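You operate a simulated robot arm through the tools that you are given. There is no shell and no other tool. Be economical: measure what you need, move in short steps, check, and stop when the job is done.

You are at the controls of a simulated robot arm. One attempt, no reset.

TASK
Press the reset key two times.
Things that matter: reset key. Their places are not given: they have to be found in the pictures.

The check looks at the end state, three seconds after you hand in, the way a careful person would. Anything else that was tipped, shoved, dropped, spilled or broken makes it a failure.

THE ROBOT
A 7-joint arm with a two-finger parallel gripper, fixed in place. Base frame: the origin is at the foot of the arm, x ahead of it, y to its left, z up. Units: m, rad, N and s.
Its first joint turns from -1.152 to 1.152 rad. Payload 2.5 kg.
The TCP is the grasp point between the finger pads, 0.023 m short of the fingertips. In the tool frame z runs along the fingers and y along their closing line. Largest opening 0.094 m; finger width 0.038, thickness 0.01; the body of the gripper, 0.054 by 0.096 m, starts 0.039 m behind the TCP.
Orientation is told as [roll, pitch, yaw] about the base's x, y, z axes, in that order, counted from this pose: with the fingers straight down and closing along the base's y, the tool's x points along the base's -x, its y along +y and its z along -z.

THE INTERFACE
- The arm moves only by the tool jog_arm. Its argument "series" is a list of rows, each a list of 7 numbers: the gripper command, from -1 (shut) to 1 (fully open), values between in proportion, then the shift along the tool's x, y, z in units of 30 mm (1.0 is 30 mm), then the turn, a rotation vector about the tool's x, y, z in units of 8 degrees (1.0 is 8 degrees). In form: [[gripper, dx, dy, dz, wx, wy, wz], ...]. A call has 1 to 20 rows; each row shifts and turns the commanded pose from where the row before left it, along the tool's axes as they then stand. A call with a number of a shift or a turn outside -1 to 1 is refused whole. Each row takes 0.2 s and may step no farther than 0.05 m and 0.15 rad from the row before; otherwise, or with a gripper value out of range, the whole call is refused. A pose out of reach is approached as far as the arm can. The call stops where the force on the tool passes 40 N (or 10 N more than at its start, if that is more) or the arm is blocked; 0.2 s more then pass. Each finger travels about 0.108 m/s and halts on what it meets, pressing with about 24 N; the grip force reading is that of the motor and also rises with nothing between the fingers. The clock runs only during rows and for 0.2 s after the last one: add rows that do not move to give the fingers time. It gives the time, the measured TCP pose, the force on the tool (base axes), the opening and the grip force at its end, in the units of the frame above (readings bear some noise), and new pictures: "show" is both (left out), scene, wrist or none.
- Cameras (640 x 400 px; columns grow to the right, rows downward): "scene" is fixed at [0.1319, -0.4252, 0.5257]; the picture's right is [0.67, -0.74, 0.00], its down [-0.54, -0.49, -0.69] and it looks along [0.51, 0.46, -0.73] (base axes); focal length 293 px, centre (320, 200). "wrist" rides on the gripper at [-0.039, 0, -0.044] in the tool frame; the picture's right is [0.00, -1.00, 0.00], its down [0.97, 0.00, -0.24] and it looks along [0.24, 0.00, 0.97] (tool axes); focal length 218 px, centre (320, 200).
- pixel_to_xyz(camera, pixels): there is no depth. For up to 12 entries [column, row, z] of the newest picture of that camera ("zoom" is the newest enlarged one), the place [x, y] in the base frame at which the ray of that pixel passes the height z, good to about 0.003 m. The clock stands still meanwhile.
- inspect(camera, box): a new picture of the part [left, top, right, bottom] of that camera's present view, enlarged. The clock stands still meanwhile.
- job_done(): hands the job in; it is judged then, once.

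Work in short steps. Measure before you move; look again where a grasp or a placing could have gone wrong, and mend it. You have 60 turns and 120 pictures in all, those below and enlarged ones among them. Open the gripper and draw the arm clear of the work before you hand the job in, unless the task says otherwise; then end with one line.

The tools are called after "Request:" by a JSON object that holds its "method" and its "body". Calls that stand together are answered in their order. jog_arm: Moves the arm, as the interface text tells. Its arguments: {"type":"object","properties":{"series":{"type":"array","items":{"type":"array","items":{"type":"number"}}},"show":{"type":"string","enum":["both","scene","wrist","none"]}},"required":["series"]} The other tools are called the same way: pixel_to_xyz (camera, pixels) gives the place at which the rays of pixels pass given heights; inspect (camera, box) takes an enlarged picture of a part of a camera's view; job_done () hands the job in.

At the start:

```text
clock: 0.0
ee_pos: [0.2982, -0.1791, 0.3186]
ee_rot: [0.001, 0.001, -0.001]
wrist_force: [0.3, -0.7, 0.0]
width: 0.0939
finger_force: 0.0
```

scene: 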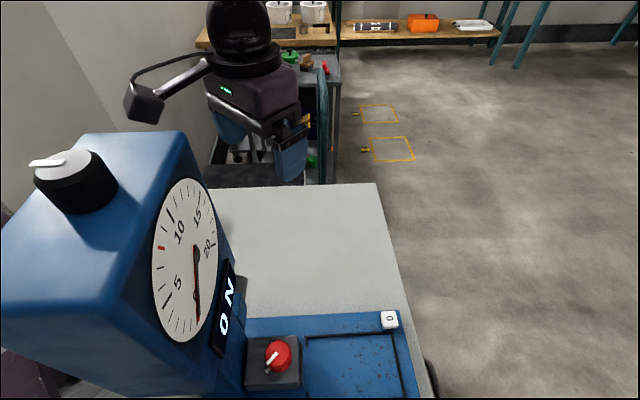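
wrist: 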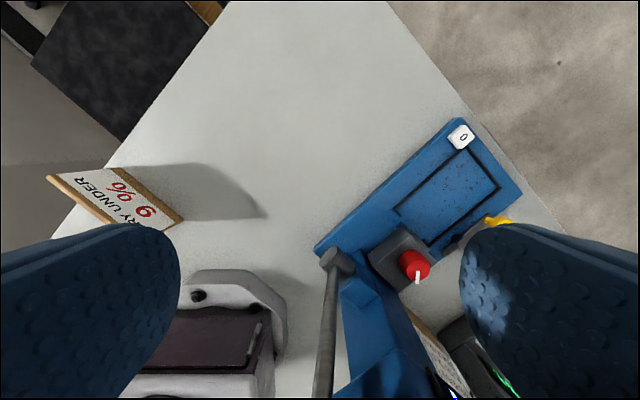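

The wrist picture shows a blue device with a white "0" key at (461,136) and a red knob at (414,265). I'll enlarge both views to identify the reset key.

Request:
{"method": "inspect", "body": {"camera": "wrist", "box": [300, 100, 540, 300]}}

Request:
{"method": "inspect", "body": {"camera": "scene", "box": [130, 170, 450, 400]}}

Request:
{"method": "inspect", "body": {"camera": "wrist", "box": [300, 220, 540, 400]}}

```text
2.00 times, centred on (420, 200) of wrist
```

zoom: 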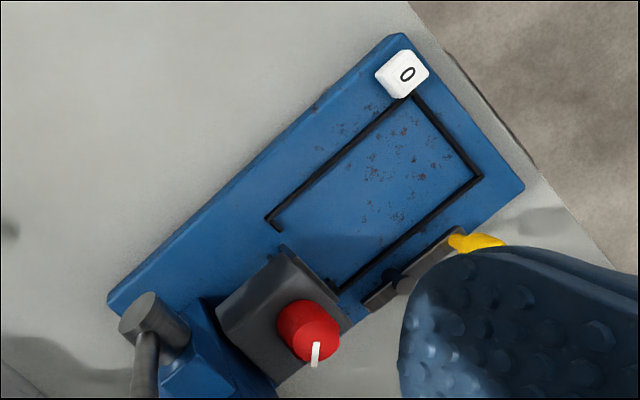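

```text
1.74 times, centred on (290, 285) of scene
```

zoom: 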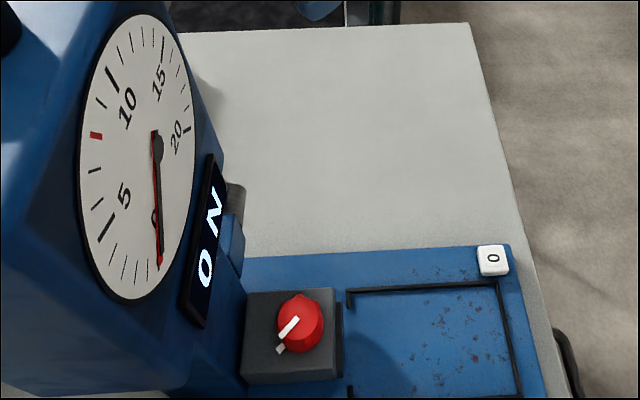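

```text
2.22 times, centred on (420, 310) of wrist
```

zoom: 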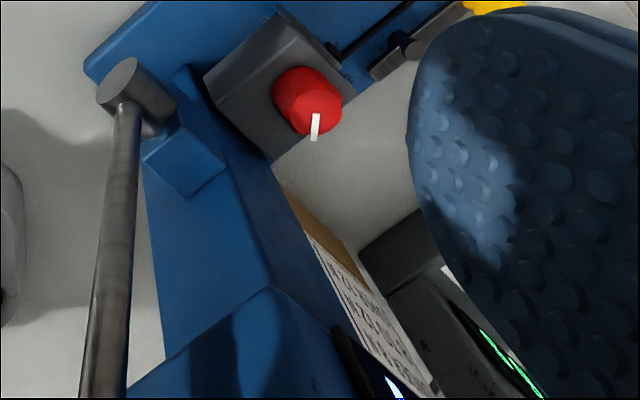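

The "0" key is a candidate, but there's a printed sheet and a green display near (440,360). I'll look closer and locate these things first.

Request:
{"method": "pixel_to_xyz", "body": {"camera": "wrist", "pixels": [[461, 136, 0.07], [461, 136, 0.05], [414, 265, 0.1], [335, 262, 0.1], [335, 262, 0.2], [325, 395, 0.2], [490, 225, 0.05], [460, 395, 0.2]]}}

Request:
{"method": "pixel_to_xyz", "body": {"camera": "scene", "pixels": [[390, 318, 0.07], [390, 318, 0.05], [278, 355, 0.1], [75, 165, 0.3], [190, 135, 0.25], [100, 390, 0.3], [185, 260, 0.2]]}}

Request:
{"method": "inspect", "body": {"camera": "wrist", "box": [400, 310, 520, 400]}}

```text
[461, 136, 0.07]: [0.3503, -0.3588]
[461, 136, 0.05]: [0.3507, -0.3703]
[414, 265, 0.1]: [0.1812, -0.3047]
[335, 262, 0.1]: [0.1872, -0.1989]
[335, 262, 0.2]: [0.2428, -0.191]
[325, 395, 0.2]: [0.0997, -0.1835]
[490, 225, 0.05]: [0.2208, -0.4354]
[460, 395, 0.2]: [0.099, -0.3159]
```

```text
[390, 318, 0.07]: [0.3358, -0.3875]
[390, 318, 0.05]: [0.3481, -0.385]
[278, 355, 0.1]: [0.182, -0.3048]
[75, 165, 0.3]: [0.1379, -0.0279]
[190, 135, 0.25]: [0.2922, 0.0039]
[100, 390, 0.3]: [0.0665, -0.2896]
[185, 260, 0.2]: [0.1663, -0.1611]
```

```text
4.44 times, centred on (460, 355) of wrist
```

zoom: 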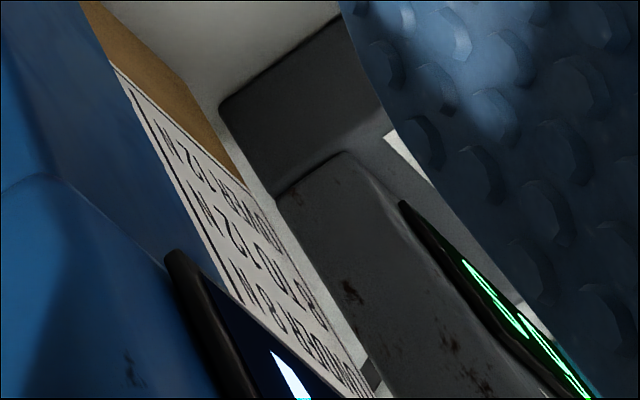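

The scene view shows the device head between the fixed camera and the arm. There may be other keys on its front, so I'll move +x, away from the device, and tilt the wrist camera back to read its face.

Request:
{"method": "jog_arm", "body": {"series": [[1, -1, 0, 0, 0, 0, 0], [1, -1, 0, 0, 0, 0, 0], [1, -1, 0, 0, 0, 0, 0], [1, -1, 0, 0, 0, 0, 0], [1, 0, 0, 0, 0, 1, 0], [1, 0, 0, 0, 0, 1, 0], [1, 0, 0, 0, 0, 1, 0]]}}

```text
clock: 1.6
ee_pos: [0.4194, -0.1797, 0.3187]
ee_rot: [-0.002, 0.422, 0.002]
wrist_force: [-0.9, -0.3, -0.7]
width: 0.094
finger_force: 0.1
```

scene: 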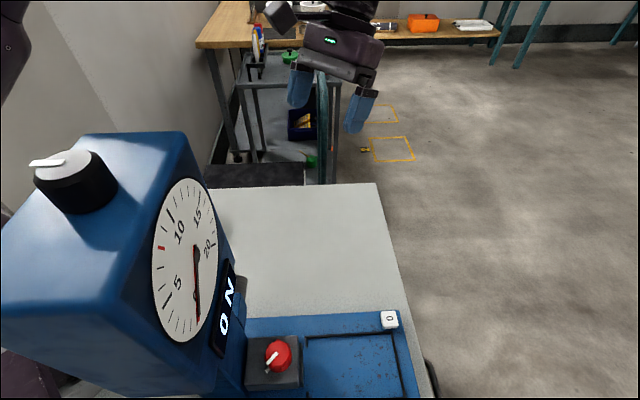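
wrist: 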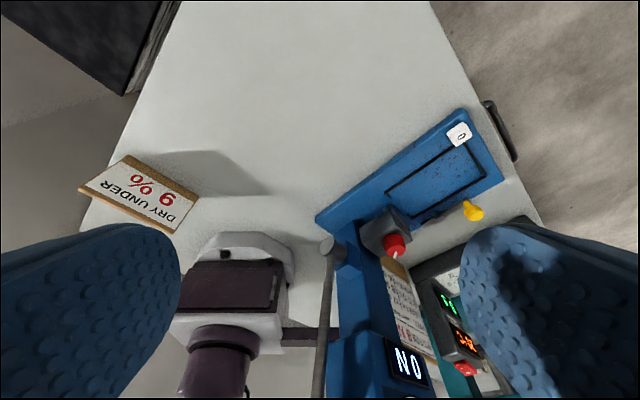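

Another unit with green/orange displays and a red button shows at (455,330), plus a sheet. I'll shift toward -y to see it unobstructed by the finger.

Request:
{"method": "jog_arm", "body": {"series": [[1, 0, -1, 0, 0, 0, 0], [1, 0, -1, 0, 0, 0, 0], [1, 0, -1, 0, 0, 0, 0], [1, 0, -1, 0, 0, 0, 0], [1, 0, 0, 0, 0, 1, 0]], "show": "wrist"}}

Request:
{"method": "inspect", "body": {"camera": "wrist", "box": [180, 200, 460, 400]}}

```text
clock: 2.8
ee_pos: [0.4118, -0.2974, 0.3243]
ee_rot: [0.001, 0.488, 0.001]
wrist_force: [0.6, -0.6, -0.5]
width: 0.0942
finger_force: 0.0
out of reach, approached as far as the arm can: row 5
```

wrist: 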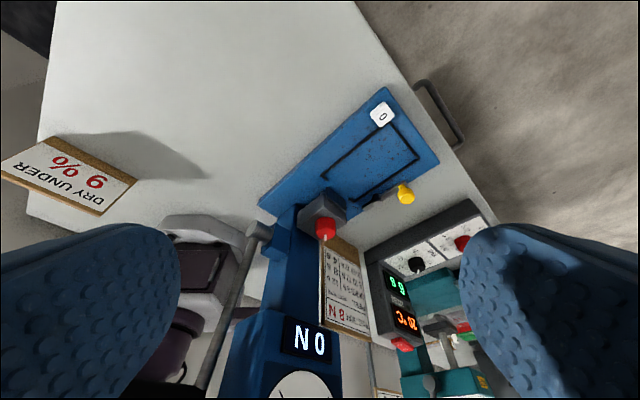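

```text
2.00 times, centred on (320, 300) of wrist
```

zoom: 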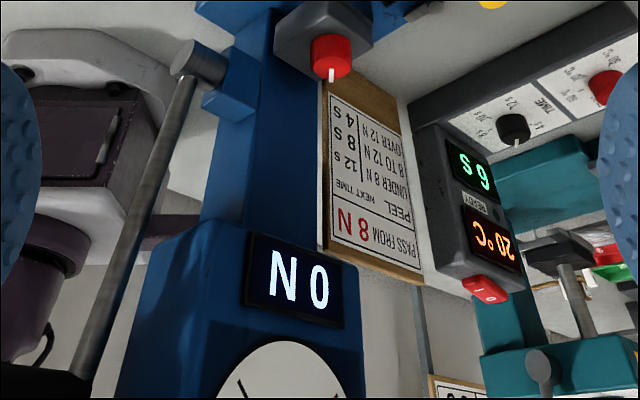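

The "0 N" display belongs to the blue instrument, so its "0" key looks like the reset. I'll check the remaining controls on the neighbouring unit and the white machine before committing.

Request:
{"method": "inspect", "body": {"camera": "wrist", "box": [360, 200, 520, 400]}}

Request:
{"method": "inspect", "body": {"camera": "wrist", "box": [260, 80, 460, 220]}}

Request:
{"method": "jog_arm", "body": {"series": [[1, 0, 1, 0, 0, 0, 0], [1, 0, 1, 0, 0, 0, 0], [1, 0, 1, 0, 0, 0, 0], [1, 0, 1, 0, 0, 0, 0], [1, 0, 1, 0, 0, 0, 0], [1, 0, 1, 0, 0, 0, 0], [1, 0, 1, 0, 0, 0, 0], [1, 0, 1, 0, 0, 0, 0]], "show": "wrist"}}

```text
2.00 times, centred on (440, 300) of wrist
```

zoom: 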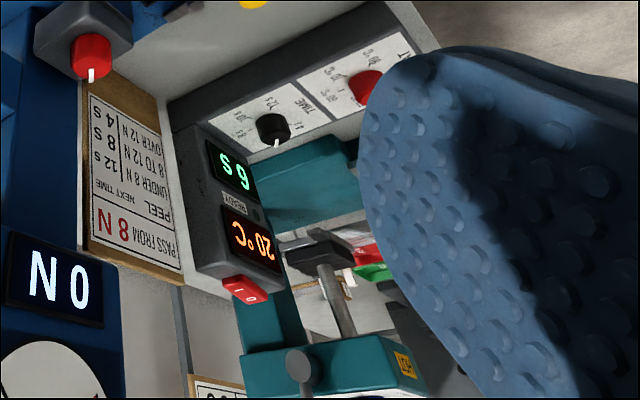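

```text
2.86 times, centred on (360, 150) of wrist
```

zoom: 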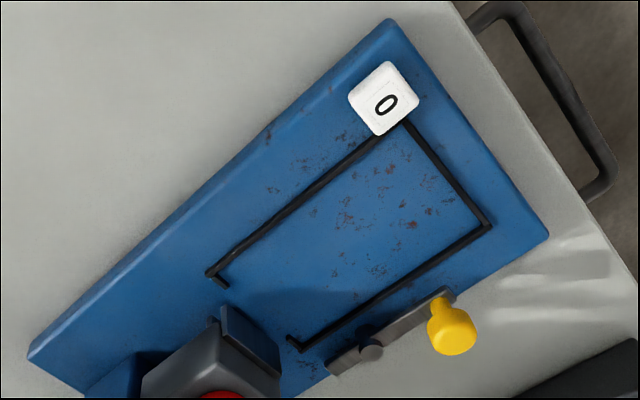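

```text
clock: 4.6
ee_pos: [0.4121, -0.0533, 0.322]
ee_rot: [-0.003, 0.488, -0.001]
wrist_force: [-0.7, 0.2, 0.6]
width: 0.0941
finger_force: 0.1
```

wrist: 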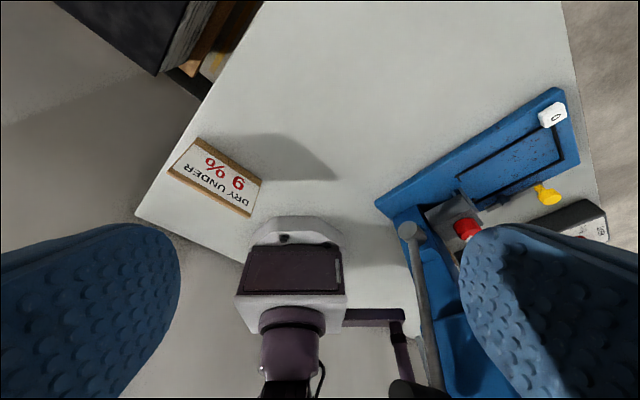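

The only key in the work area is the white "0" one on the blue instrument; the white thing here is the arm's own base. I'll straighten the tool, close the fingers and go above the key at around (0.349,-0.378).

Request:
{"method": "jog_arm", "body": {"series": [[-1, 0, 0, 0, 0, -1, 0], [-1, 0, 0, 0, 0, -1, 0], [-1, 0, 0, 0, 0, -1, 0], [-1, 0, 0, 0, 0, -0.5, 0], [-1, 0.3, -1, 0, 0, 0, 0], [-1, 0.3, -1, 0, 0, 0, 0], [-1, 0.3, -1, 0, 0, 0, 0], [-1, 0.3, -1, 0, 0, 0, 0], [-1, 0.3, -1, 0, 0, 0, 0], [-1, 0.3, -1, 0, 0, 0, 0], [-1, 0, -1, 0, 0, 0, 0], [-1, 0, -1, 0, 0, 0, 0], [-1, 0, -1, 0.5, 0, 0, 0], [-1, 0, -0.8, 1, 0, 0, 0], [-1, 0, 0, 1, 0, 0, 0], [-1, 0, 0, 1, 0, 0, 0], [-1, 0, 0, 0, 0, 0, 0]]}}

```text
clock: 8.2
ee_pos: [0.3612, -0.3478, 0.2155]
ee_rot: [-0.002, -0.001, 0.004]
wrist_force: [-0.4, 0.2, 0.8]
width: 0.0
finger_force: 23.8
```

scene: 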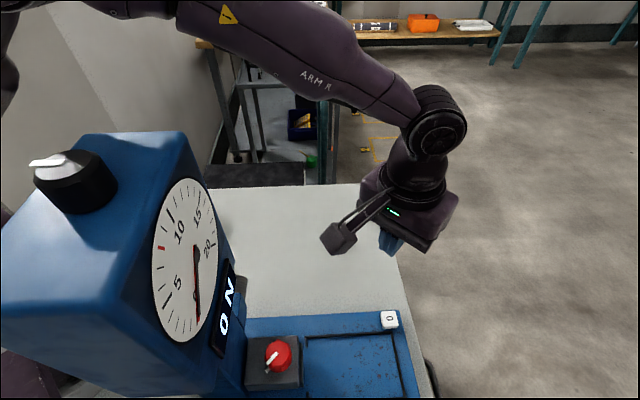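
wrist: 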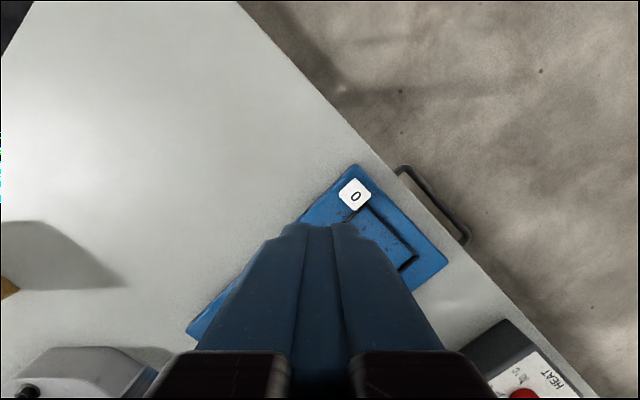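

The key shows at wrist (355,194) and scene (390,318). I'll triangulate its place and height.

Request:
{"method": "pixel_to_xyz", "body": {"camera": "wrist", "pixels": [[355, 194, 0.04], [355, 194, 0.06], [355, 194, 0.08], [339, 194, 0.06], [371, 197, 0.06], [357, 180, 0.06], [352, 208, 0.06]]}}

Request:
{"method": "pixel_to_xyz", "body": {"camera": "scene", "pixels": [[390, 318, 0.04], [390, 318, 0.06], [390, 318, 0.08]]}}

Request:
{"method": "inspect", "body": {"camera": "scene", "box": [350, 290, 430, 340]}}

```text
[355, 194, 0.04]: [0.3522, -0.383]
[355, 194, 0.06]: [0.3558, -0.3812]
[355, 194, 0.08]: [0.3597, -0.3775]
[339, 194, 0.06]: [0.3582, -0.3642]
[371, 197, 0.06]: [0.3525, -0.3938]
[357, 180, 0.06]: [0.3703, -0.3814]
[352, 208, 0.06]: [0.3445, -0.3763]
```

```text
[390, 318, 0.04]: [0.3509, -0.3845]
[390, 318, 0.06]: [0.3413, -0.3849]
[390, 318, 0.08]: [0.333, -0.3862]
```

```text
8.00 times, centred on (390, 315) of scene
```

zoom: 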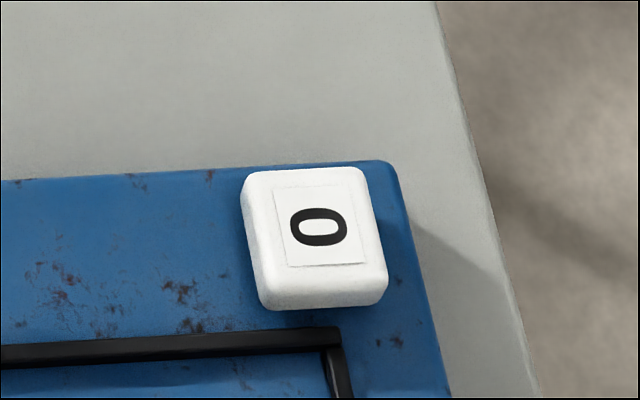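

The triangulation puts the key near (0.351,-0.384) with its top at about z 0.04–0.05, and a rail runs beside it. I'll centre over it, turn the tool about 54° so the finger width lies parallel to the rail, and descend to TCP z≈0.12.

Request:
{"method": "jog_arm", "body": {"series": [[-1, 0.34, -0.6, 0, 0, 0, 0], [-1, 0, -0.6, 0, 0, 0, 0], [-1, 0, 0, 0.5, 0, 0, 1], [-1, 0, 0, 0.5, 0, 0, 1], [-1, 0, 0, 0.5, 0, 0, 1], [-1, 0, 0, 0.5, 0, 0, 1], [-1, 0, 0, 0.5, 0, 0, 1], [-1, 0, 0, 0.5, 0, 0, 1], [-1, 0, 0, 0.2, 0, 0, 0.7], [-1, 0, 0, 0, 0, 0, 0]]}}

Request:
{"method": "inspect", "body": {"camera": "scene", "box": [310, 240, 450, 340]}}

```text
clock: 10.4
ee_pos: [0.349, -0.3843, 0.1189]
ee_rot: [0.0, -0.002, -0.939]
wrist_force: [0.1, 0.6, 0.5]
width: 0.0001
finger_force: 23.7
```

scene: 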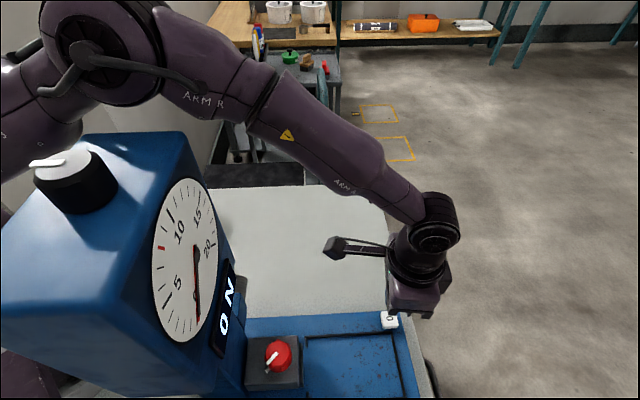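
wrist: 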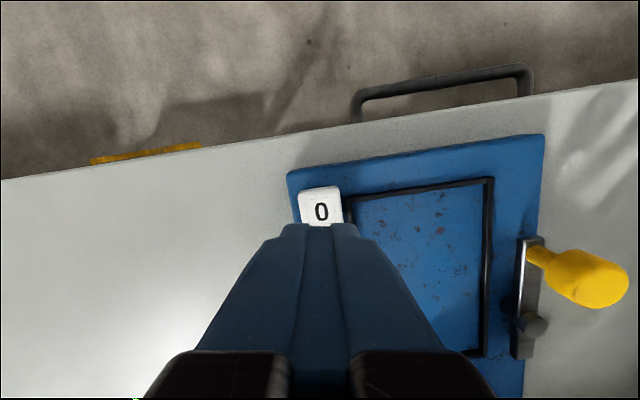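

```text
4.00 times, centred on (380, 290) of scene
```

zoom: 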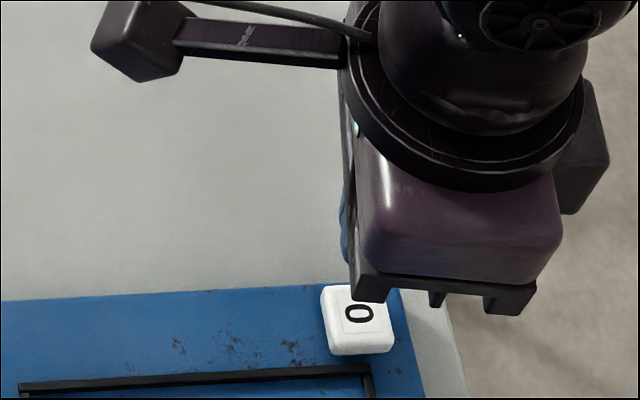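

The key centre is now at wrist (321,208); I'll read its place at candidate heights.

Request:
{"method": "pixel_to_xyz", "body": {"camera": "wrist", "pixels": [[321, 207, 0.04], [321, 207, 0.05], [321, 207, 0.06], [302, 190, 0.05], [338, 187, 0.05], [341, 222, 0.05]]}}

```text
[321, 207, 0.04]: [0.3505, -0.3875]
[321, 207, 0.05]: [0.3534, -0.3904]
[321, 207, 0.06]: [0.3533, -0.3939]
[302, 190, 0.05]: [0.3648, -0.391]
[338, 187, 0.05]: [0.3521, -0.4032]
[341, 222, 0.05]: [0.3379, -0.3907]
```

The centre averages to about (0.350,-0.387). I'll shift 3 mm outward and descend to a tip height of about 0.058, then look.

Request:
{"method": "jog_arm", "body": {"series": [[-1, -0.1, 0, 0.5, 0, 0, 0], [-1, 0, 0, 0.4, 0, 0, 0], [-1, 0, 0, 0.35, 0, 0, 0], [-1, 0, 0, 0, 0, 0, 0]]}}

Request:
{"method": "inspect", "body": {"camera": "scene", "box": [340, 270, 440, 340]}}

Request:
{"method": "inspect", "body": {"camera": "wrist", "box": [260, 140, 420, 260]}}

```text
clock: 11.4
ee_pos: [0.3578, -0.3925, 0.1058]
ee_rot: [0.008, -0.045, -0.931]
wrist_force: [-0.8, 0.6, -0.7]
width: 0.0
finger_force: 23.9
```

scene: 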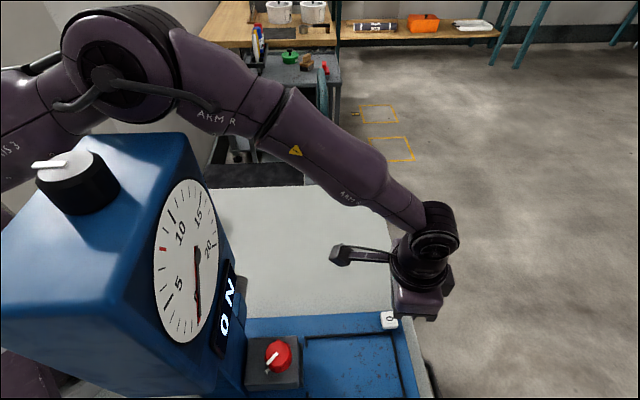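
wrist: 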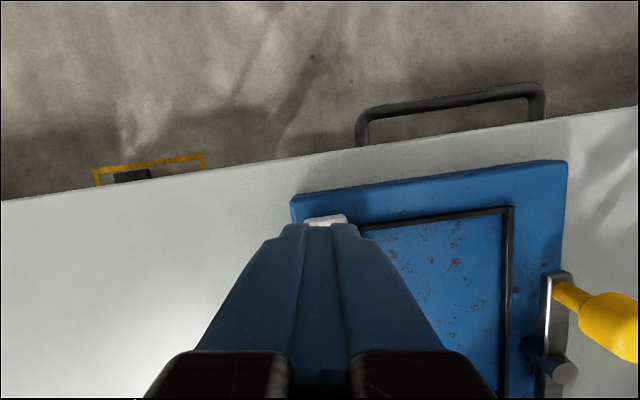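

```text
5.71 times, centred on (390, 305) of scene
```

zoom: 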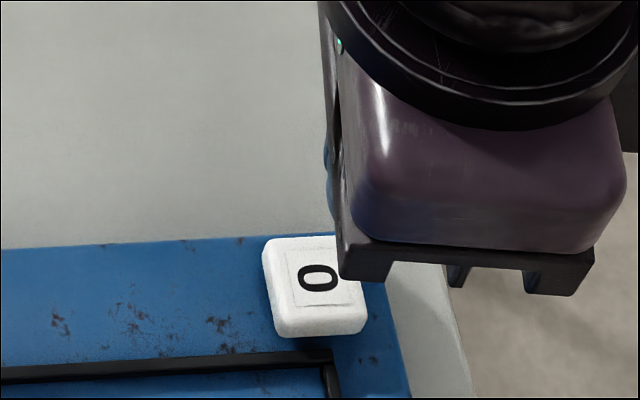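

```text
3.33 times, centred on (340, 200) of wrist
```

zoom: 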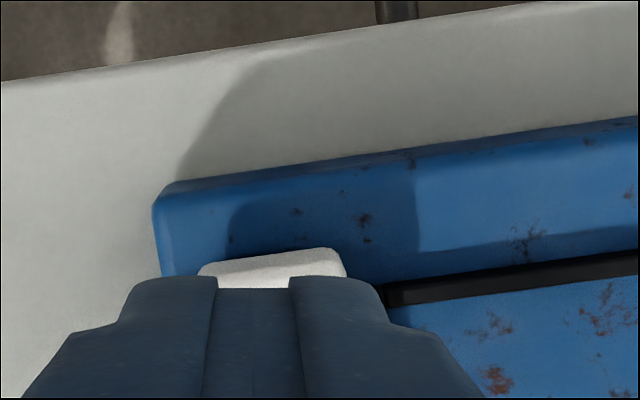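

The arm stopped at z 0.106, 8 mm off to the side and tilted, with little force at the tool. The device head also seems to have shifted a few pixels in the scene view, so an arm link is probably touching it. I'll back off along the same path at once and compare.

Request:
{"method": "jog_arm", "body": {"series": [[-1, 0, 0, -0.35, 0, 0, 0], [-1, 0, 0, -0.4, 0, 0, 0], [-1, 0.1, 0, -0.5, 0, 0, 0], [-1, 0, 0, -1, 0, 0, 0], [-1, 0, 0, -1, 0, 0, 0]]}}

Request:
{"method": "inspect", "body": {"camera": "scene", "box": [0, 0, 320, 200]}}

```text
clock: 12.6
ee_pos: [0.3479, -0.3849, 0.1781]
ee_rot: [0.001, -0.001, -0.935]
wrist_force: [-0.3, -1.1, -0.3]
width: 0.0001
finger_force: 24.1
```

scene: 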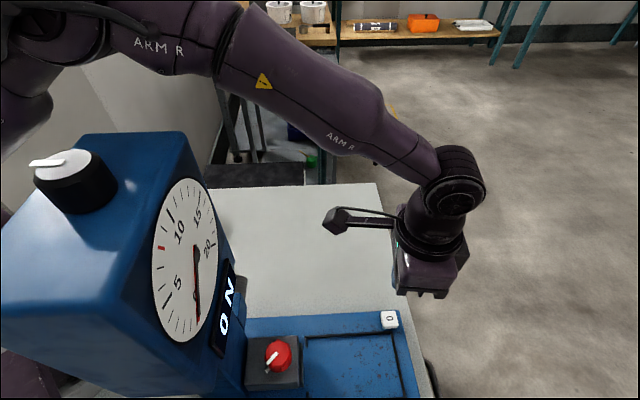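
wrist: 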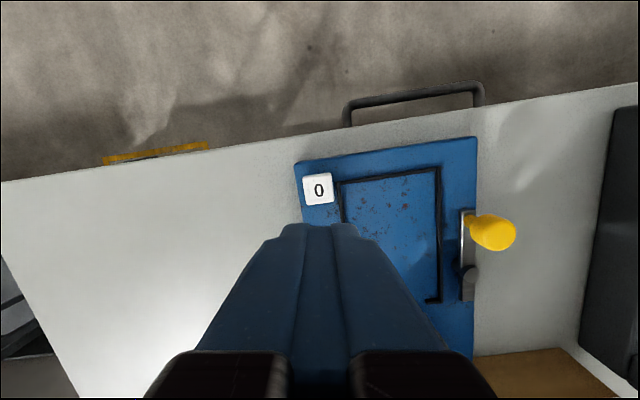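

```text
2.00 times, centred on (160, 100) of scene
```

zoom: 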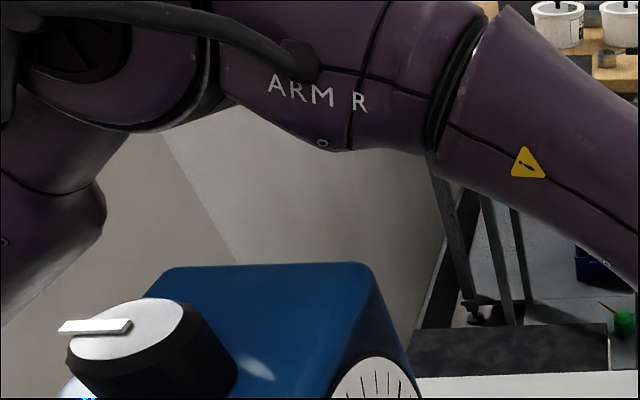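

The device is back at its original pixels (knob 34,165; key 390,320), so it only flexed. The arm link sits over the head with the tool vertical, so I'll turn the tool to yaw -90° and tilt the fingers toward -y. That moves the wrist and elbow away to +y, and I'll do it at a safe height.

Request:
{"method": "jog_arm", "body": {"series": [[-1, 0, 0, -1, 0, 0, 0], [-1, 0, 0, -0.5, 0, 0, 0], [-1, 0, 0, 0, 0, 0, 1], [-1, 0, 0, 0, 0, 0, 1], [-1, 0, 0, 0, 0, 0, 1], [-1, 0, 0, 0, 0, 0, 1], [-1, 0, 0, 0, 0, 0, 0.55], [-1, 0, 0, 0, 0, -1, 0], [-1, 0, 0, 0, 0, -1, 0], [-1, 0, 0, 0, 0, -1, 0], [-1, 0, 0, 0, 0, -1, 0], [-1, 0, 0, 0, 0, -1, 0], [-1, 0, 0, 0, 0, 0, 0]]}}

```text
clock: 15.4
ee_pos: [0.3466, -0.3837, 0.225]
ee_rot: [0.002, -0.701, -1.57]
wrist_force: [-0.2, -0.1, 0.8]
width: 0.0
finger_force: 24.4
```

scene: 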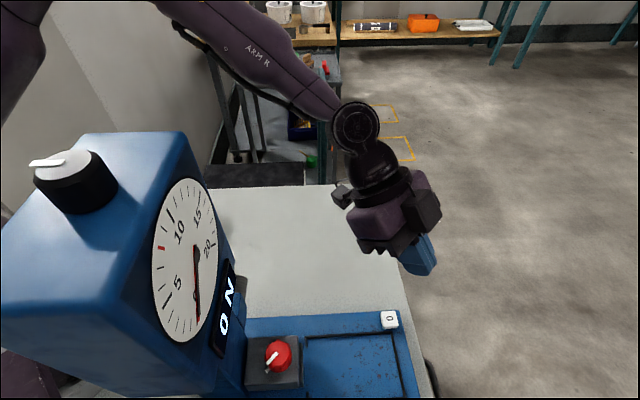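
wrist: 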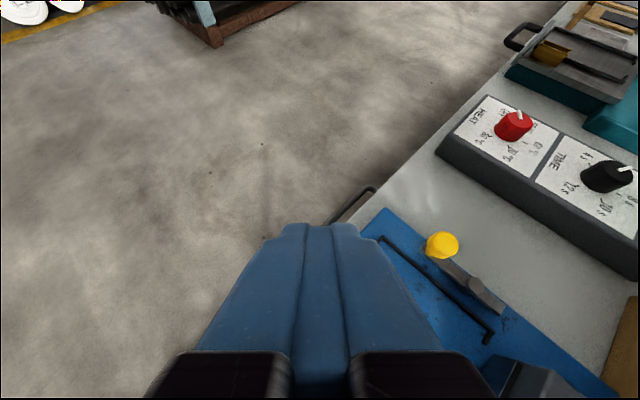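

The arm is well clear of the head now (forearm at about (250,50)). Descending straight down in the base frame to TCP z≈0.125, with a small shift to (0.350,-0.387).

Request:
{"method": "jog_arm", "body": {"series": [[-1, -0.076, 0.12, 0.065, 0, 0, 0], [-1, 0.645, 0, 0.764, 0, 0, 0], [-1, 0.645, 0, 0.764, 0, 0, 0], [-1, 0.645, 0, 0.764, 0, 0, 0], [-1, 0.2, 0, 0.237, 0, 0, 0], [-1, 0, 0, 0, 0, 0, 0]], "show": "scene"}}

Request:
{"method": "inspect", "body": {"camera": "scene", "box": [340, 250, 440, 330]}}

```text
clock: 16.8
ee_pos: [0.353, -0.3862, 0.1255]
ee_rot: [0.001, -0.697, -1.571]
wrist_force: [-0.1, 0.3, -0.6]
width: 0.0001
finger_force: 24.1
```

scene: 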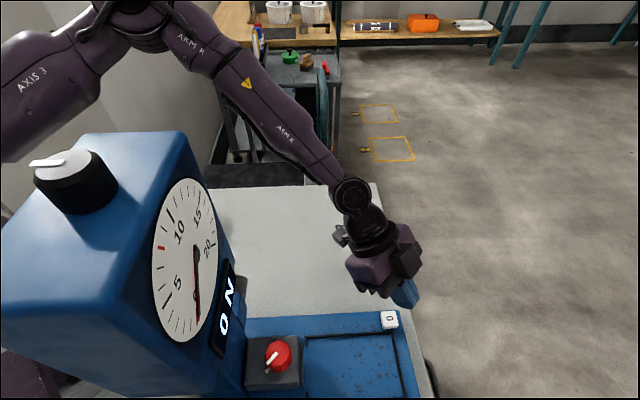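

```text
5.00 times, centred on (390, 290) of scene
```

zoom: 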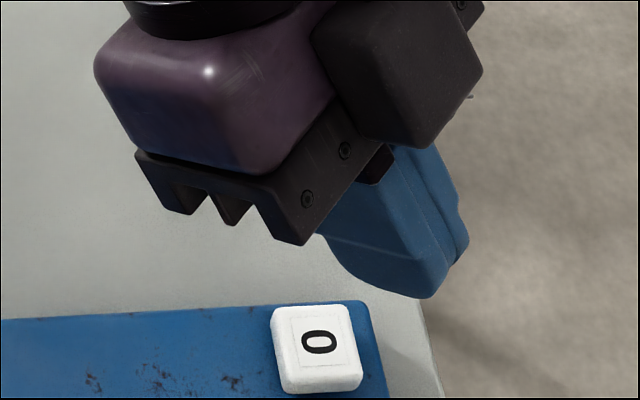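

The tip is above the key with clear space to the head. I'll go down 25 mm in gentle steps and verify that the pose tracks.

Request:
{"method": "jog_arm", "body": {"series": [[-1, 0.215, -0.08, 0.255, 0, 0, 0], [-1, 0.215, 0, 0.255, 0, 0, 0], [-1, 0.107, 0, 0.127, 0, 0, 0], [-1, 0, 0, 0, 0, 0, 0]], "show": "scene"}}

Request:
{"method": "inspect", "body": {"camera": "scene", "box": [340, 260, 440, 340]}}

```text
clock: 17.8
ee_pos: [0.3504, -0.3864, 0.1016]
ee_rot: [0.001, -0.7, -1.571]
wrist_force: [0.3, 0.1, 0.1]
width: 0.0
finger_force: 24.2
```

scene: 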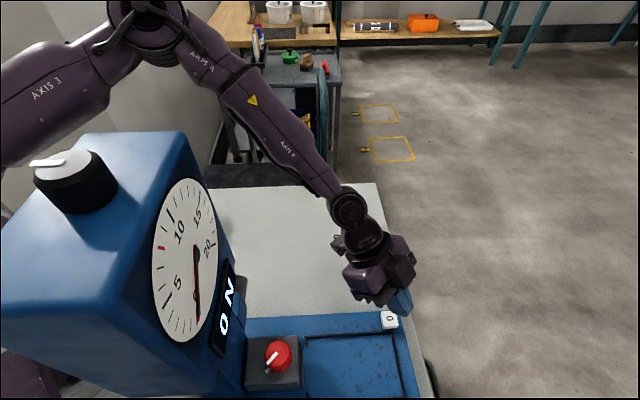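

```text
5.00 times, centred on (390, 300) of scene
```

zoom: 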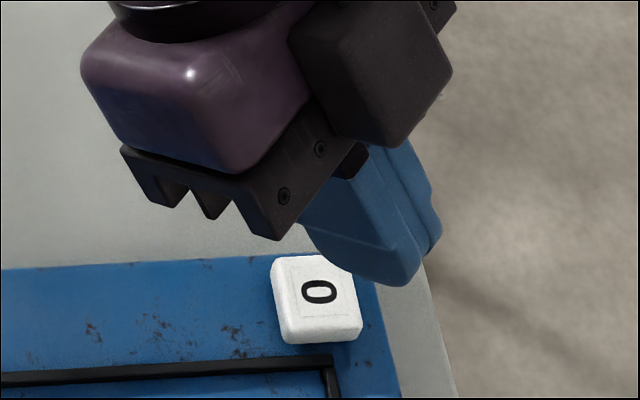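

Tracking is exact and the head is undisturbed. The rounded tip's lowest point lies slightly to the right of the key (zoom (370,275) against the key at (318,300)), so I'll shift 6 mm +y and 2 mm -x, then lower 18 mm.

Request:
{"method": "jog_arm", "body": {"series": [[-1, 0.153, -0.07, -0.129, 0, 0, 0], [-1, 0.194, 0, 0.229, 0, 0, 0], [-1, 0.194, 0, 0.229, 0, 0, 0], [-1, 0, 0, 0, 0, 0, 0]], "show": "scene"}}

Request:
{"method": "inspect", "body": {"camera": "scene", "box": [350, 280, 430, 340]}}

```text
clock: 18.8
ee_pos: [0.3483, -0.3818, 0.0828]
ee_rot: [0.001, -0.698, -1.571]
wrist_force: [-0.1, -0.4, 0.1]
width: 0.0
finger_force: 24.3
```

scene: 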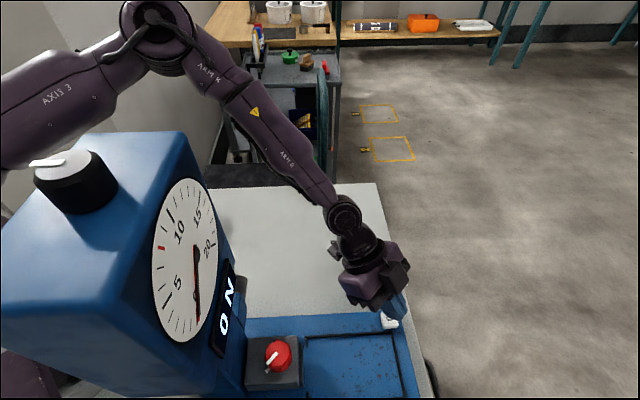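

```text
6.67 times, centred on (390, 310) of scene
```

zoom: 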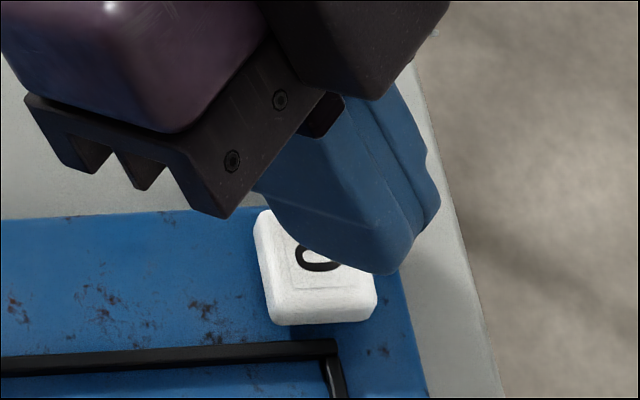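

The tip hovers over the key. Now I'll creep down in 2 mm rows, watching the force.

Request:
{"method": "jog_arm", "body": {"series": [[-1, 0.043, 0, 0.051, 0, 0, 0], [-1, 0.043, 0, 0.051, 0, 0, 0], [-1, 0.043, 0, 0.051, 0, 0, 0]], "show": "none"}}

Request:
{"method": "inspect", "body": {"camera": "scene", "box": [350, 280, 430, 340]}}

```text
clock: 19.6
ee_pos: [0.3492, -0.3822, 0.0779]
ee_rot: [0.0, -0.7, -1.573]
wrist_force: [-0.2, 0.8, -0.2]
width: 0.0001
finger_force: 23.5
```

```text
6.67 times, centred on (390, 310) of scene
```

zoom: 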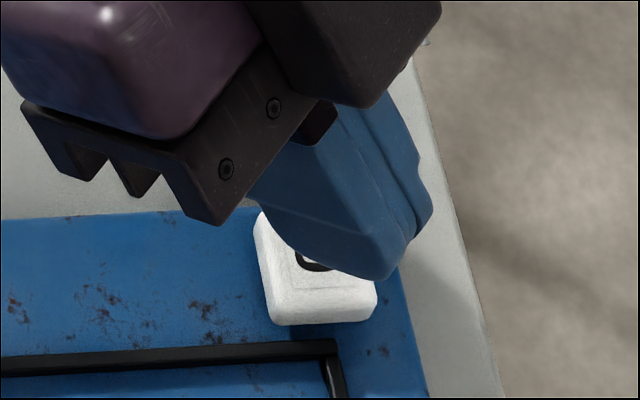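

No contact yet at z 0.078. I'll continue with three more 2 mm rows.

Request:
{"method": "jog_arm", "body": {"series": [[-1, 0.043, 0, 0.051, 0, 0, 0], [-1, 0.043, 0, 0.051, 0, 0, 0]], "show": "none"}}

Request:
{"method": "inspect", "body": {"camera": "scene", "box": [350, 280, 430, 340]}}

```text
clock: 20.2
ee_pos: [0.3486, -0.382, 0.0747]
ee_rot: [0.001, -0.7, -1.572]
wrist_force: [-1.3, -0.8, 0.4]
width: 0.0
finger_force: 23.7
```

```text
6.67 times, centred on (390, 310) of scene
```

zoom: 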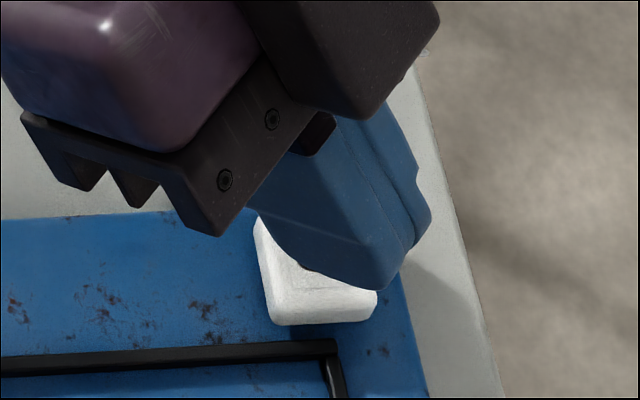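

Still no force at z 0.0747. I'll go on two more small rows.

Request:
{"method": "jog_arm", "body": {"series": [[-1, 0.032, 0, 0.038, 0, 0, 0], [-1, 0.032, 0, 0.038, 0, 0, 0]], "show": "none"}}

Request:
{"method": "inspect", "body": {"camera": "scene", "box": [350, 280, 430, 340]}}

```text
clock: 20.8
ee_pos: [0.3471, -0.3816, 0.071]
ee_rot: [0.003, -0.699, -1.571]
wrist_force: [-0.1, 0.5, 0.5]
width: 0.0001
finger_force: 24.6
```

```text
6.67 times, centred on (390, 310) of scene
```

zoom: 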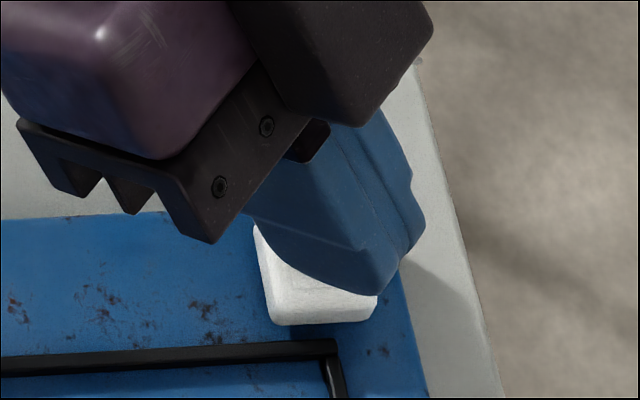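

No contact yet at 0.071; I'll continue two more 1.5 mm rows.

Request:
{"method": "jog_arm", "body": {"series": [[-1, 0.032, 0, 0.038, 0, 0, 0], [-1, 0.032, 0, 0.038, 0, 0, 0]], "show": "none"}}

Request:
{"method": "inspect", "body": {"camera": "scene", "box": [350, 280, 430, 340]}}

```text
clock: 21.4
ee_pos: [0.3486, -0.3806, 0.0667]
ee_rot: [0.002, -0.7, -1.57]
wrist_force: [-0.2, -0.3, -0.2]
width: 0.0
finger_force: 24.0
```

```text
6.67 times, centred on (390, 310) of scene
```

zoom: 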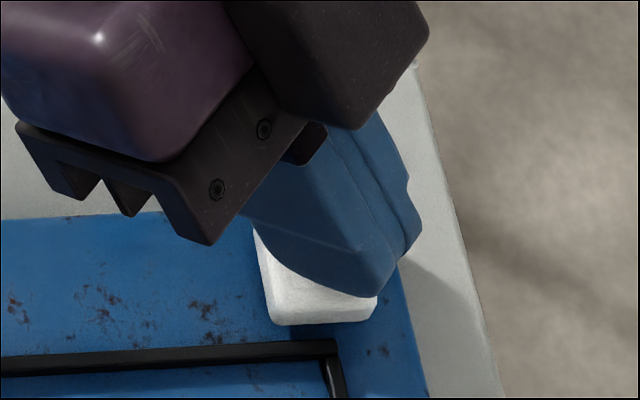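

Close to the key top now (tip at zoom (370,297)). I'll take two more small rows.

Request:
{"method": "jog_arm", "body": {"series": [[-1, 0.032, 0, 0.038, 0, 0, 0], [-1, 0.032, 0, 0.038, 0, 0, 0]], "show": "none"}}

Request:
{"method": "inspect", "body": {"camera": "scene", "box": [350, 280, 430, 340]}}

```text
clock: 22.0
ee_pos: [0.3475, -0.3813, 0.0647]
ee_rot: [0.001, -0.7, -1.573]
wrist_force: [0.4, 1.8, -0.4]
width: 0.0
finger_force: 24.1
```

```text
6.67 times, centred on (390, 310) of scene
```

zoom: 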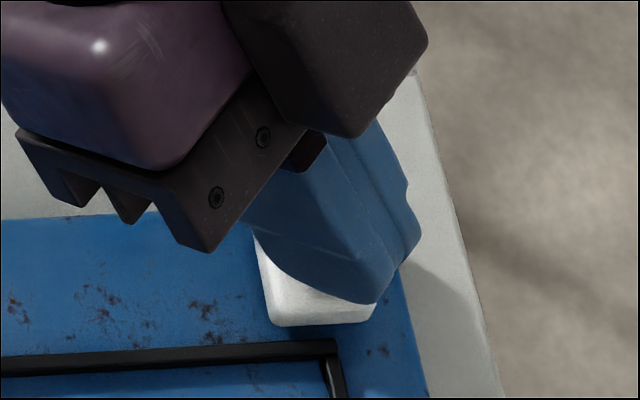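

Light contact may be starting: y force is 1.8 N and the key's lower edge moved about 1 px. Two more small rows.

Request:
{"method": "jog_arm", "body": {"series": [[-1, 0.032, 0, 0.038, 0, 0, 0], [-1, 0.022, 0, 0.025, 0, 0, 0]], "show": "none"}}

Request:
{"method": "inspect", "body": {"camera": "scene", "box": [350, 280, 430, 340]}}

```text
clock: 22.6
ee_pos: [0.3479, -0.3814, 0.0624]
ee_rot: [0.001, -0.699, -1.57]
wrist_force: [-0.2, 0.4, 1.5]
width: 0.0001
finger_force: 23.9
```

```text
6.67 times, centred on (390, 310) of scene
```

zoom: 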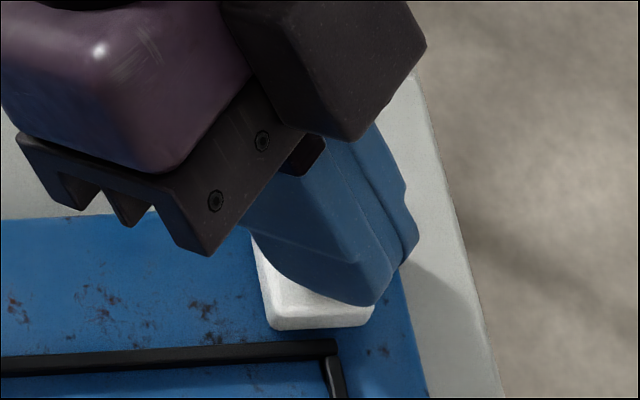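

The key is moving: its lower edge went from 325 to 330 and its side is thinner, with Fz at 1.5 N. I'll press further until it bottoms.

Request:
{"method": "jog_arm", "body": {"series": [[-1, 0.032, 0, 0.038, 0, 0, 0]], "show": "none"}}

Request:
{"method": "inspect", "body": {"camera": "scene", "box": [350, 280, 430, 340]}}

Request:
{"method": "inspect", "body": {"camera": "scene", "box": [140, 170, 260, 370]}}

```text
clock: 23.0
ee_pos: [0.3497, -0.3815, 0.0606]
ee_rot: [0.002, -0.702, -1.572]
wrist_force: [-0.7, 1.2, 2.7]
width: 0.0002
finger_force: 23.6
```

```text
6.67 times, centred on (390, 310) of scene
```

zoom: 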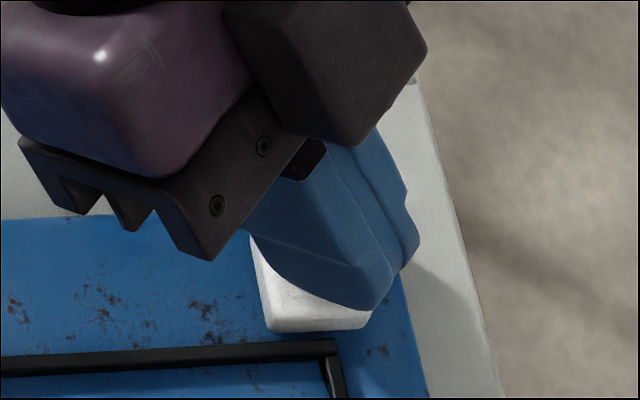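

```text
2.00 times, centred on (200, 270) of scene
```

zoom: 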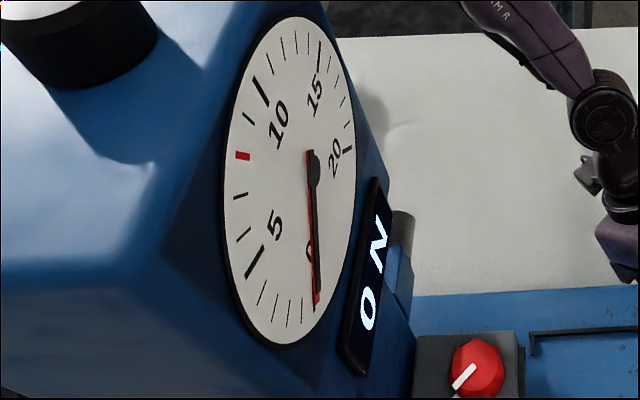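

The key keeps sinking, with Fz at 2.7 N. One more row to bottom it.

Request:
{"method": "jog_arm", "body": {"series": [[-1, 0.032, 0, 0.038, 0, 0, 0], [-1, 0, 0, 0, 0, 0, 0]], "show": "none"}}

Request:
{"method": "inspect", "body": {"camera": "scene", "box": [350, 280, 430, 340]}}

```text
clock: 23.6
ee_pos: [0.3477, -0.3831, 0.0588]
ee_rot: [0.003, -0.7, -1.57]
wrist_force: [1.6, 0.0, 6.3]
width: 0.0
finger_force: 24.3
```

```text
6.67 times, centred on (390, 310) of scene
```

zoom: 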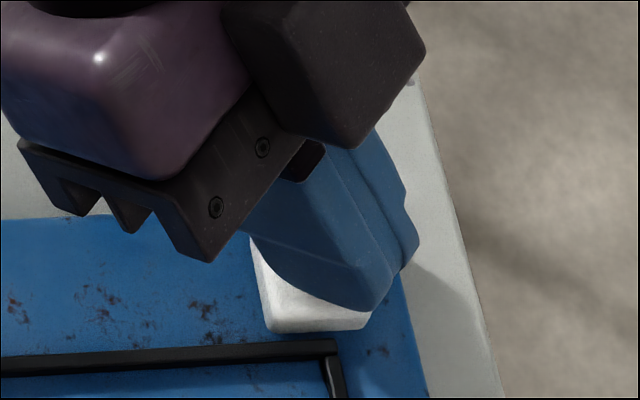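

Force jumped to 6.3 N and the key has stopped sinking, so it's bottomed or nearly so. I'll nudge 1 mm more, then release 15 mm straight up and check the key comes back.

Request:
{"method": "jog_arm", "body": {"series": [[-1, 0.0215, 0, 0.0255, 0, 0, 0]], "show": "none"}}

Request:
{"method": "jog_arm", "body": {"series": [[-1, -0.1625, 0, -0.191, 0, 0, 0], [-1, -0.1625, 0, -0.191, 0, 0, 0], [-1, 0, 0, 0, 0, 0, 0], [-1, 0, 0, 0, 0, 0, 0]], "show": "scene"}}

Request:
{"method": "inspect", "body": {"camera": "scene", "box": [350, 280, 430, 340]}}

Request:
{"method": "inspect", "body": {"camera": "scene", "box": [140, 170, 260, 370]}}

```text
clock: 24.0
ee_pos: [0.3492, -0.3808, 0.0592]
ee_rot: [0.001, -0.7, -1.571]
wrist_force: [-2.9, 7.6, 19.6]
width: 0.0
finger_force: 23.7
```

```text
clock: 25.0
ee_pos: [0.3479, -0.3805, 0.0728]
ee_rot: [0.002, -0.698, -1.571]
wrist_force: [0.5, 0.5, 0.7]
width: 0.0004
finger_force: 23.3
```

scene: 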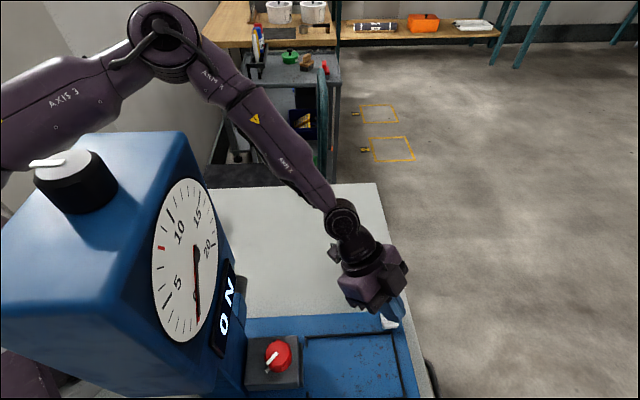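

```text
6.67 times, centred on (390, 310) of scene
```

zoom: 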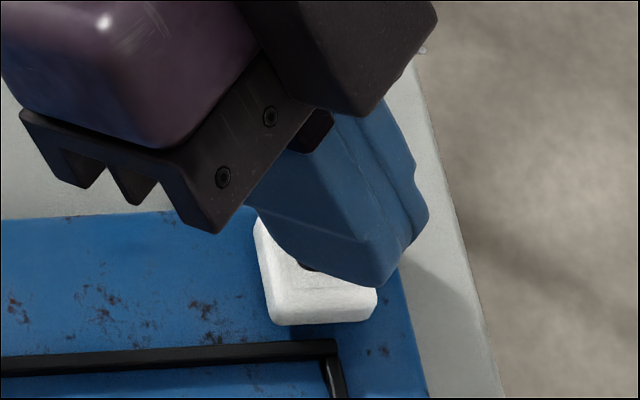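

```text
2.00 times, centred on (200, 270) of scene
```

zoom: 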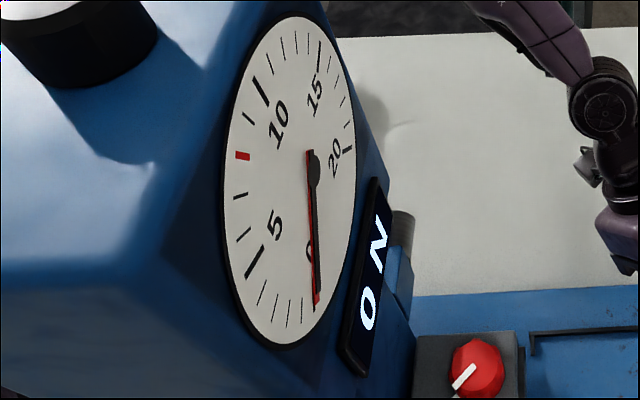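

The first press bottomed at 19.6 N and the key sprang back (lower edge at 325 again). Now I'll repeat the same stroke for the second press.

Request:
{"method": "jog_arm", "body": {"series": [[-1, 0.09, 0, 0.106, 0, 0, 0], [-1, 0.09, 0, 0.106, 0, 0, 0], [-1, 0.06, 0, 0.07, 0, 0, 0], [-1, 0.045, 0, 0.053, 0, 0, 0], [-1, 0.04, 0, 0.047, 0, 0, 0]], "show": "none"}}

Request:
{"method": "inspect", "body": {"camera": "scene", "box": [350, 280, 430, 340]}}

```text
clock: 26.2
ee_pos: [0.3476, -0.381, 0.06]
ee_rot: [0.004, -0.702, -1.573]
wrist_force: [-1.9, 5.5, 18.2]
width: 0.0
finger_force: 23.9
```

```text
6.67 times, centred on (390, 310) of scene
```

zoom: 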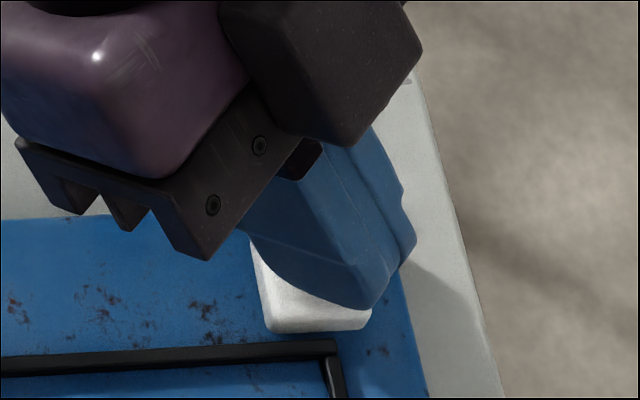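

The second press bottomed at 18.2 N with the key down (lower edge at 333). I'll retract straight up about 14 cm.

Request:
{"method": "jog_arm", "body": {"series": [[-1, -0.1625, 0, -0.191, 0, 0, 0], [-1, -0.325, 0, -0.382, 0, 0, 0], [-1, -0.645, 0, -0.764, 0, 0, 0], [-1, -0.645, 0, -0.764, 0, 0, 0], [-1, -0.645, 0, -0.764, 0, 0, 0], [-1, -0.645, 0, -0.764, 0, 0, 0], [0.5, 0, 0, 0, 0, 0, 0], [0.5, 0, 0, 0, 0, 0, 0], [0.5, 0, 0, 0, 0, 0, 0]]}}

Request:
{"method": "inspect", "body": {"camera": "scene", "box": [350, 280, 430, 340]}}

Request:
{"method": "inspect", "body": {"camera": "scene", "box": [140, 170, 260, 370]}}

```text
clock: 28.2
ee_pos: [0.3477, -0.3781, 0.2]
ee_rot: [0.0, -0.701, -1.569]
wrist_force: [-0.2, -0.1, 0.1]
width: 0.0704
finger_force: 0.1
```

scene: 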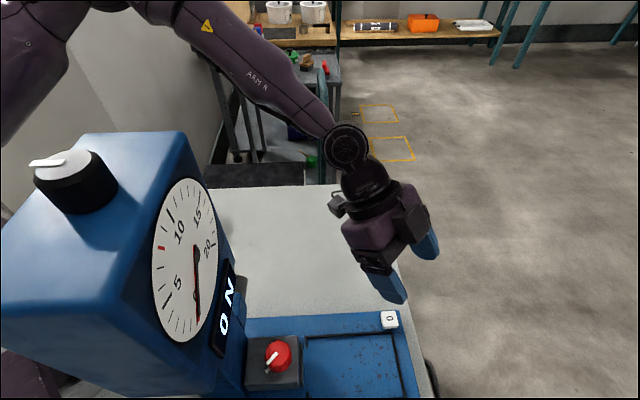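
wrist: 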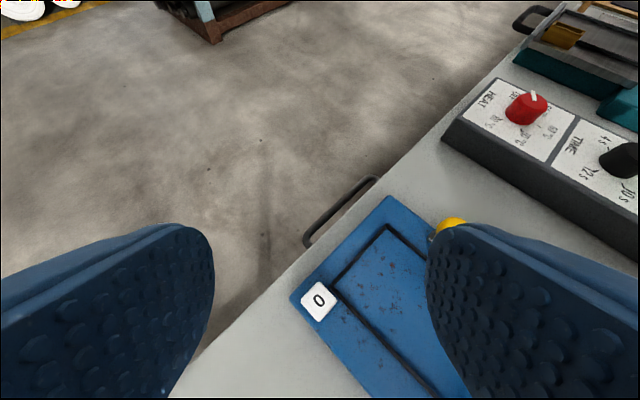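

```text
6.67 times, centred on (390, 310) of scene
```

zoom: 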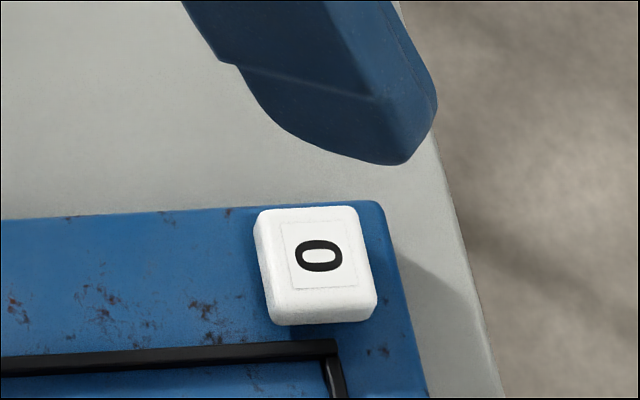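

```text
2.00 times, centred on (200, 270) of scene
```

zoom: 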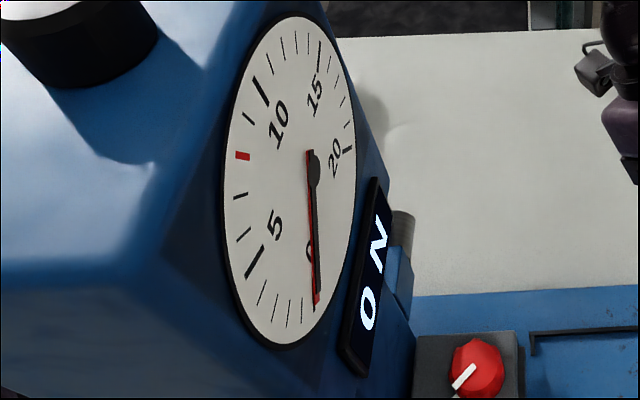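

The key was pressed twice to its stop and has sprung back. The device looks unchanged and the arm is clear with the gripper open, so I'm handing in.

Request:
{"method": "job_done", "body": {}}

```text
The job is handed in.
```

I pressed the "0" key on the blue instrument, which I took to be the reset key, twice; each press went fully down (about 18–20 N) and the key sprang back. On an earlier approach the arm seemed to lean on the instrument's head; I backed off, and it looks back in place, though the "0 N" display showed no change from the presses to confirm it.
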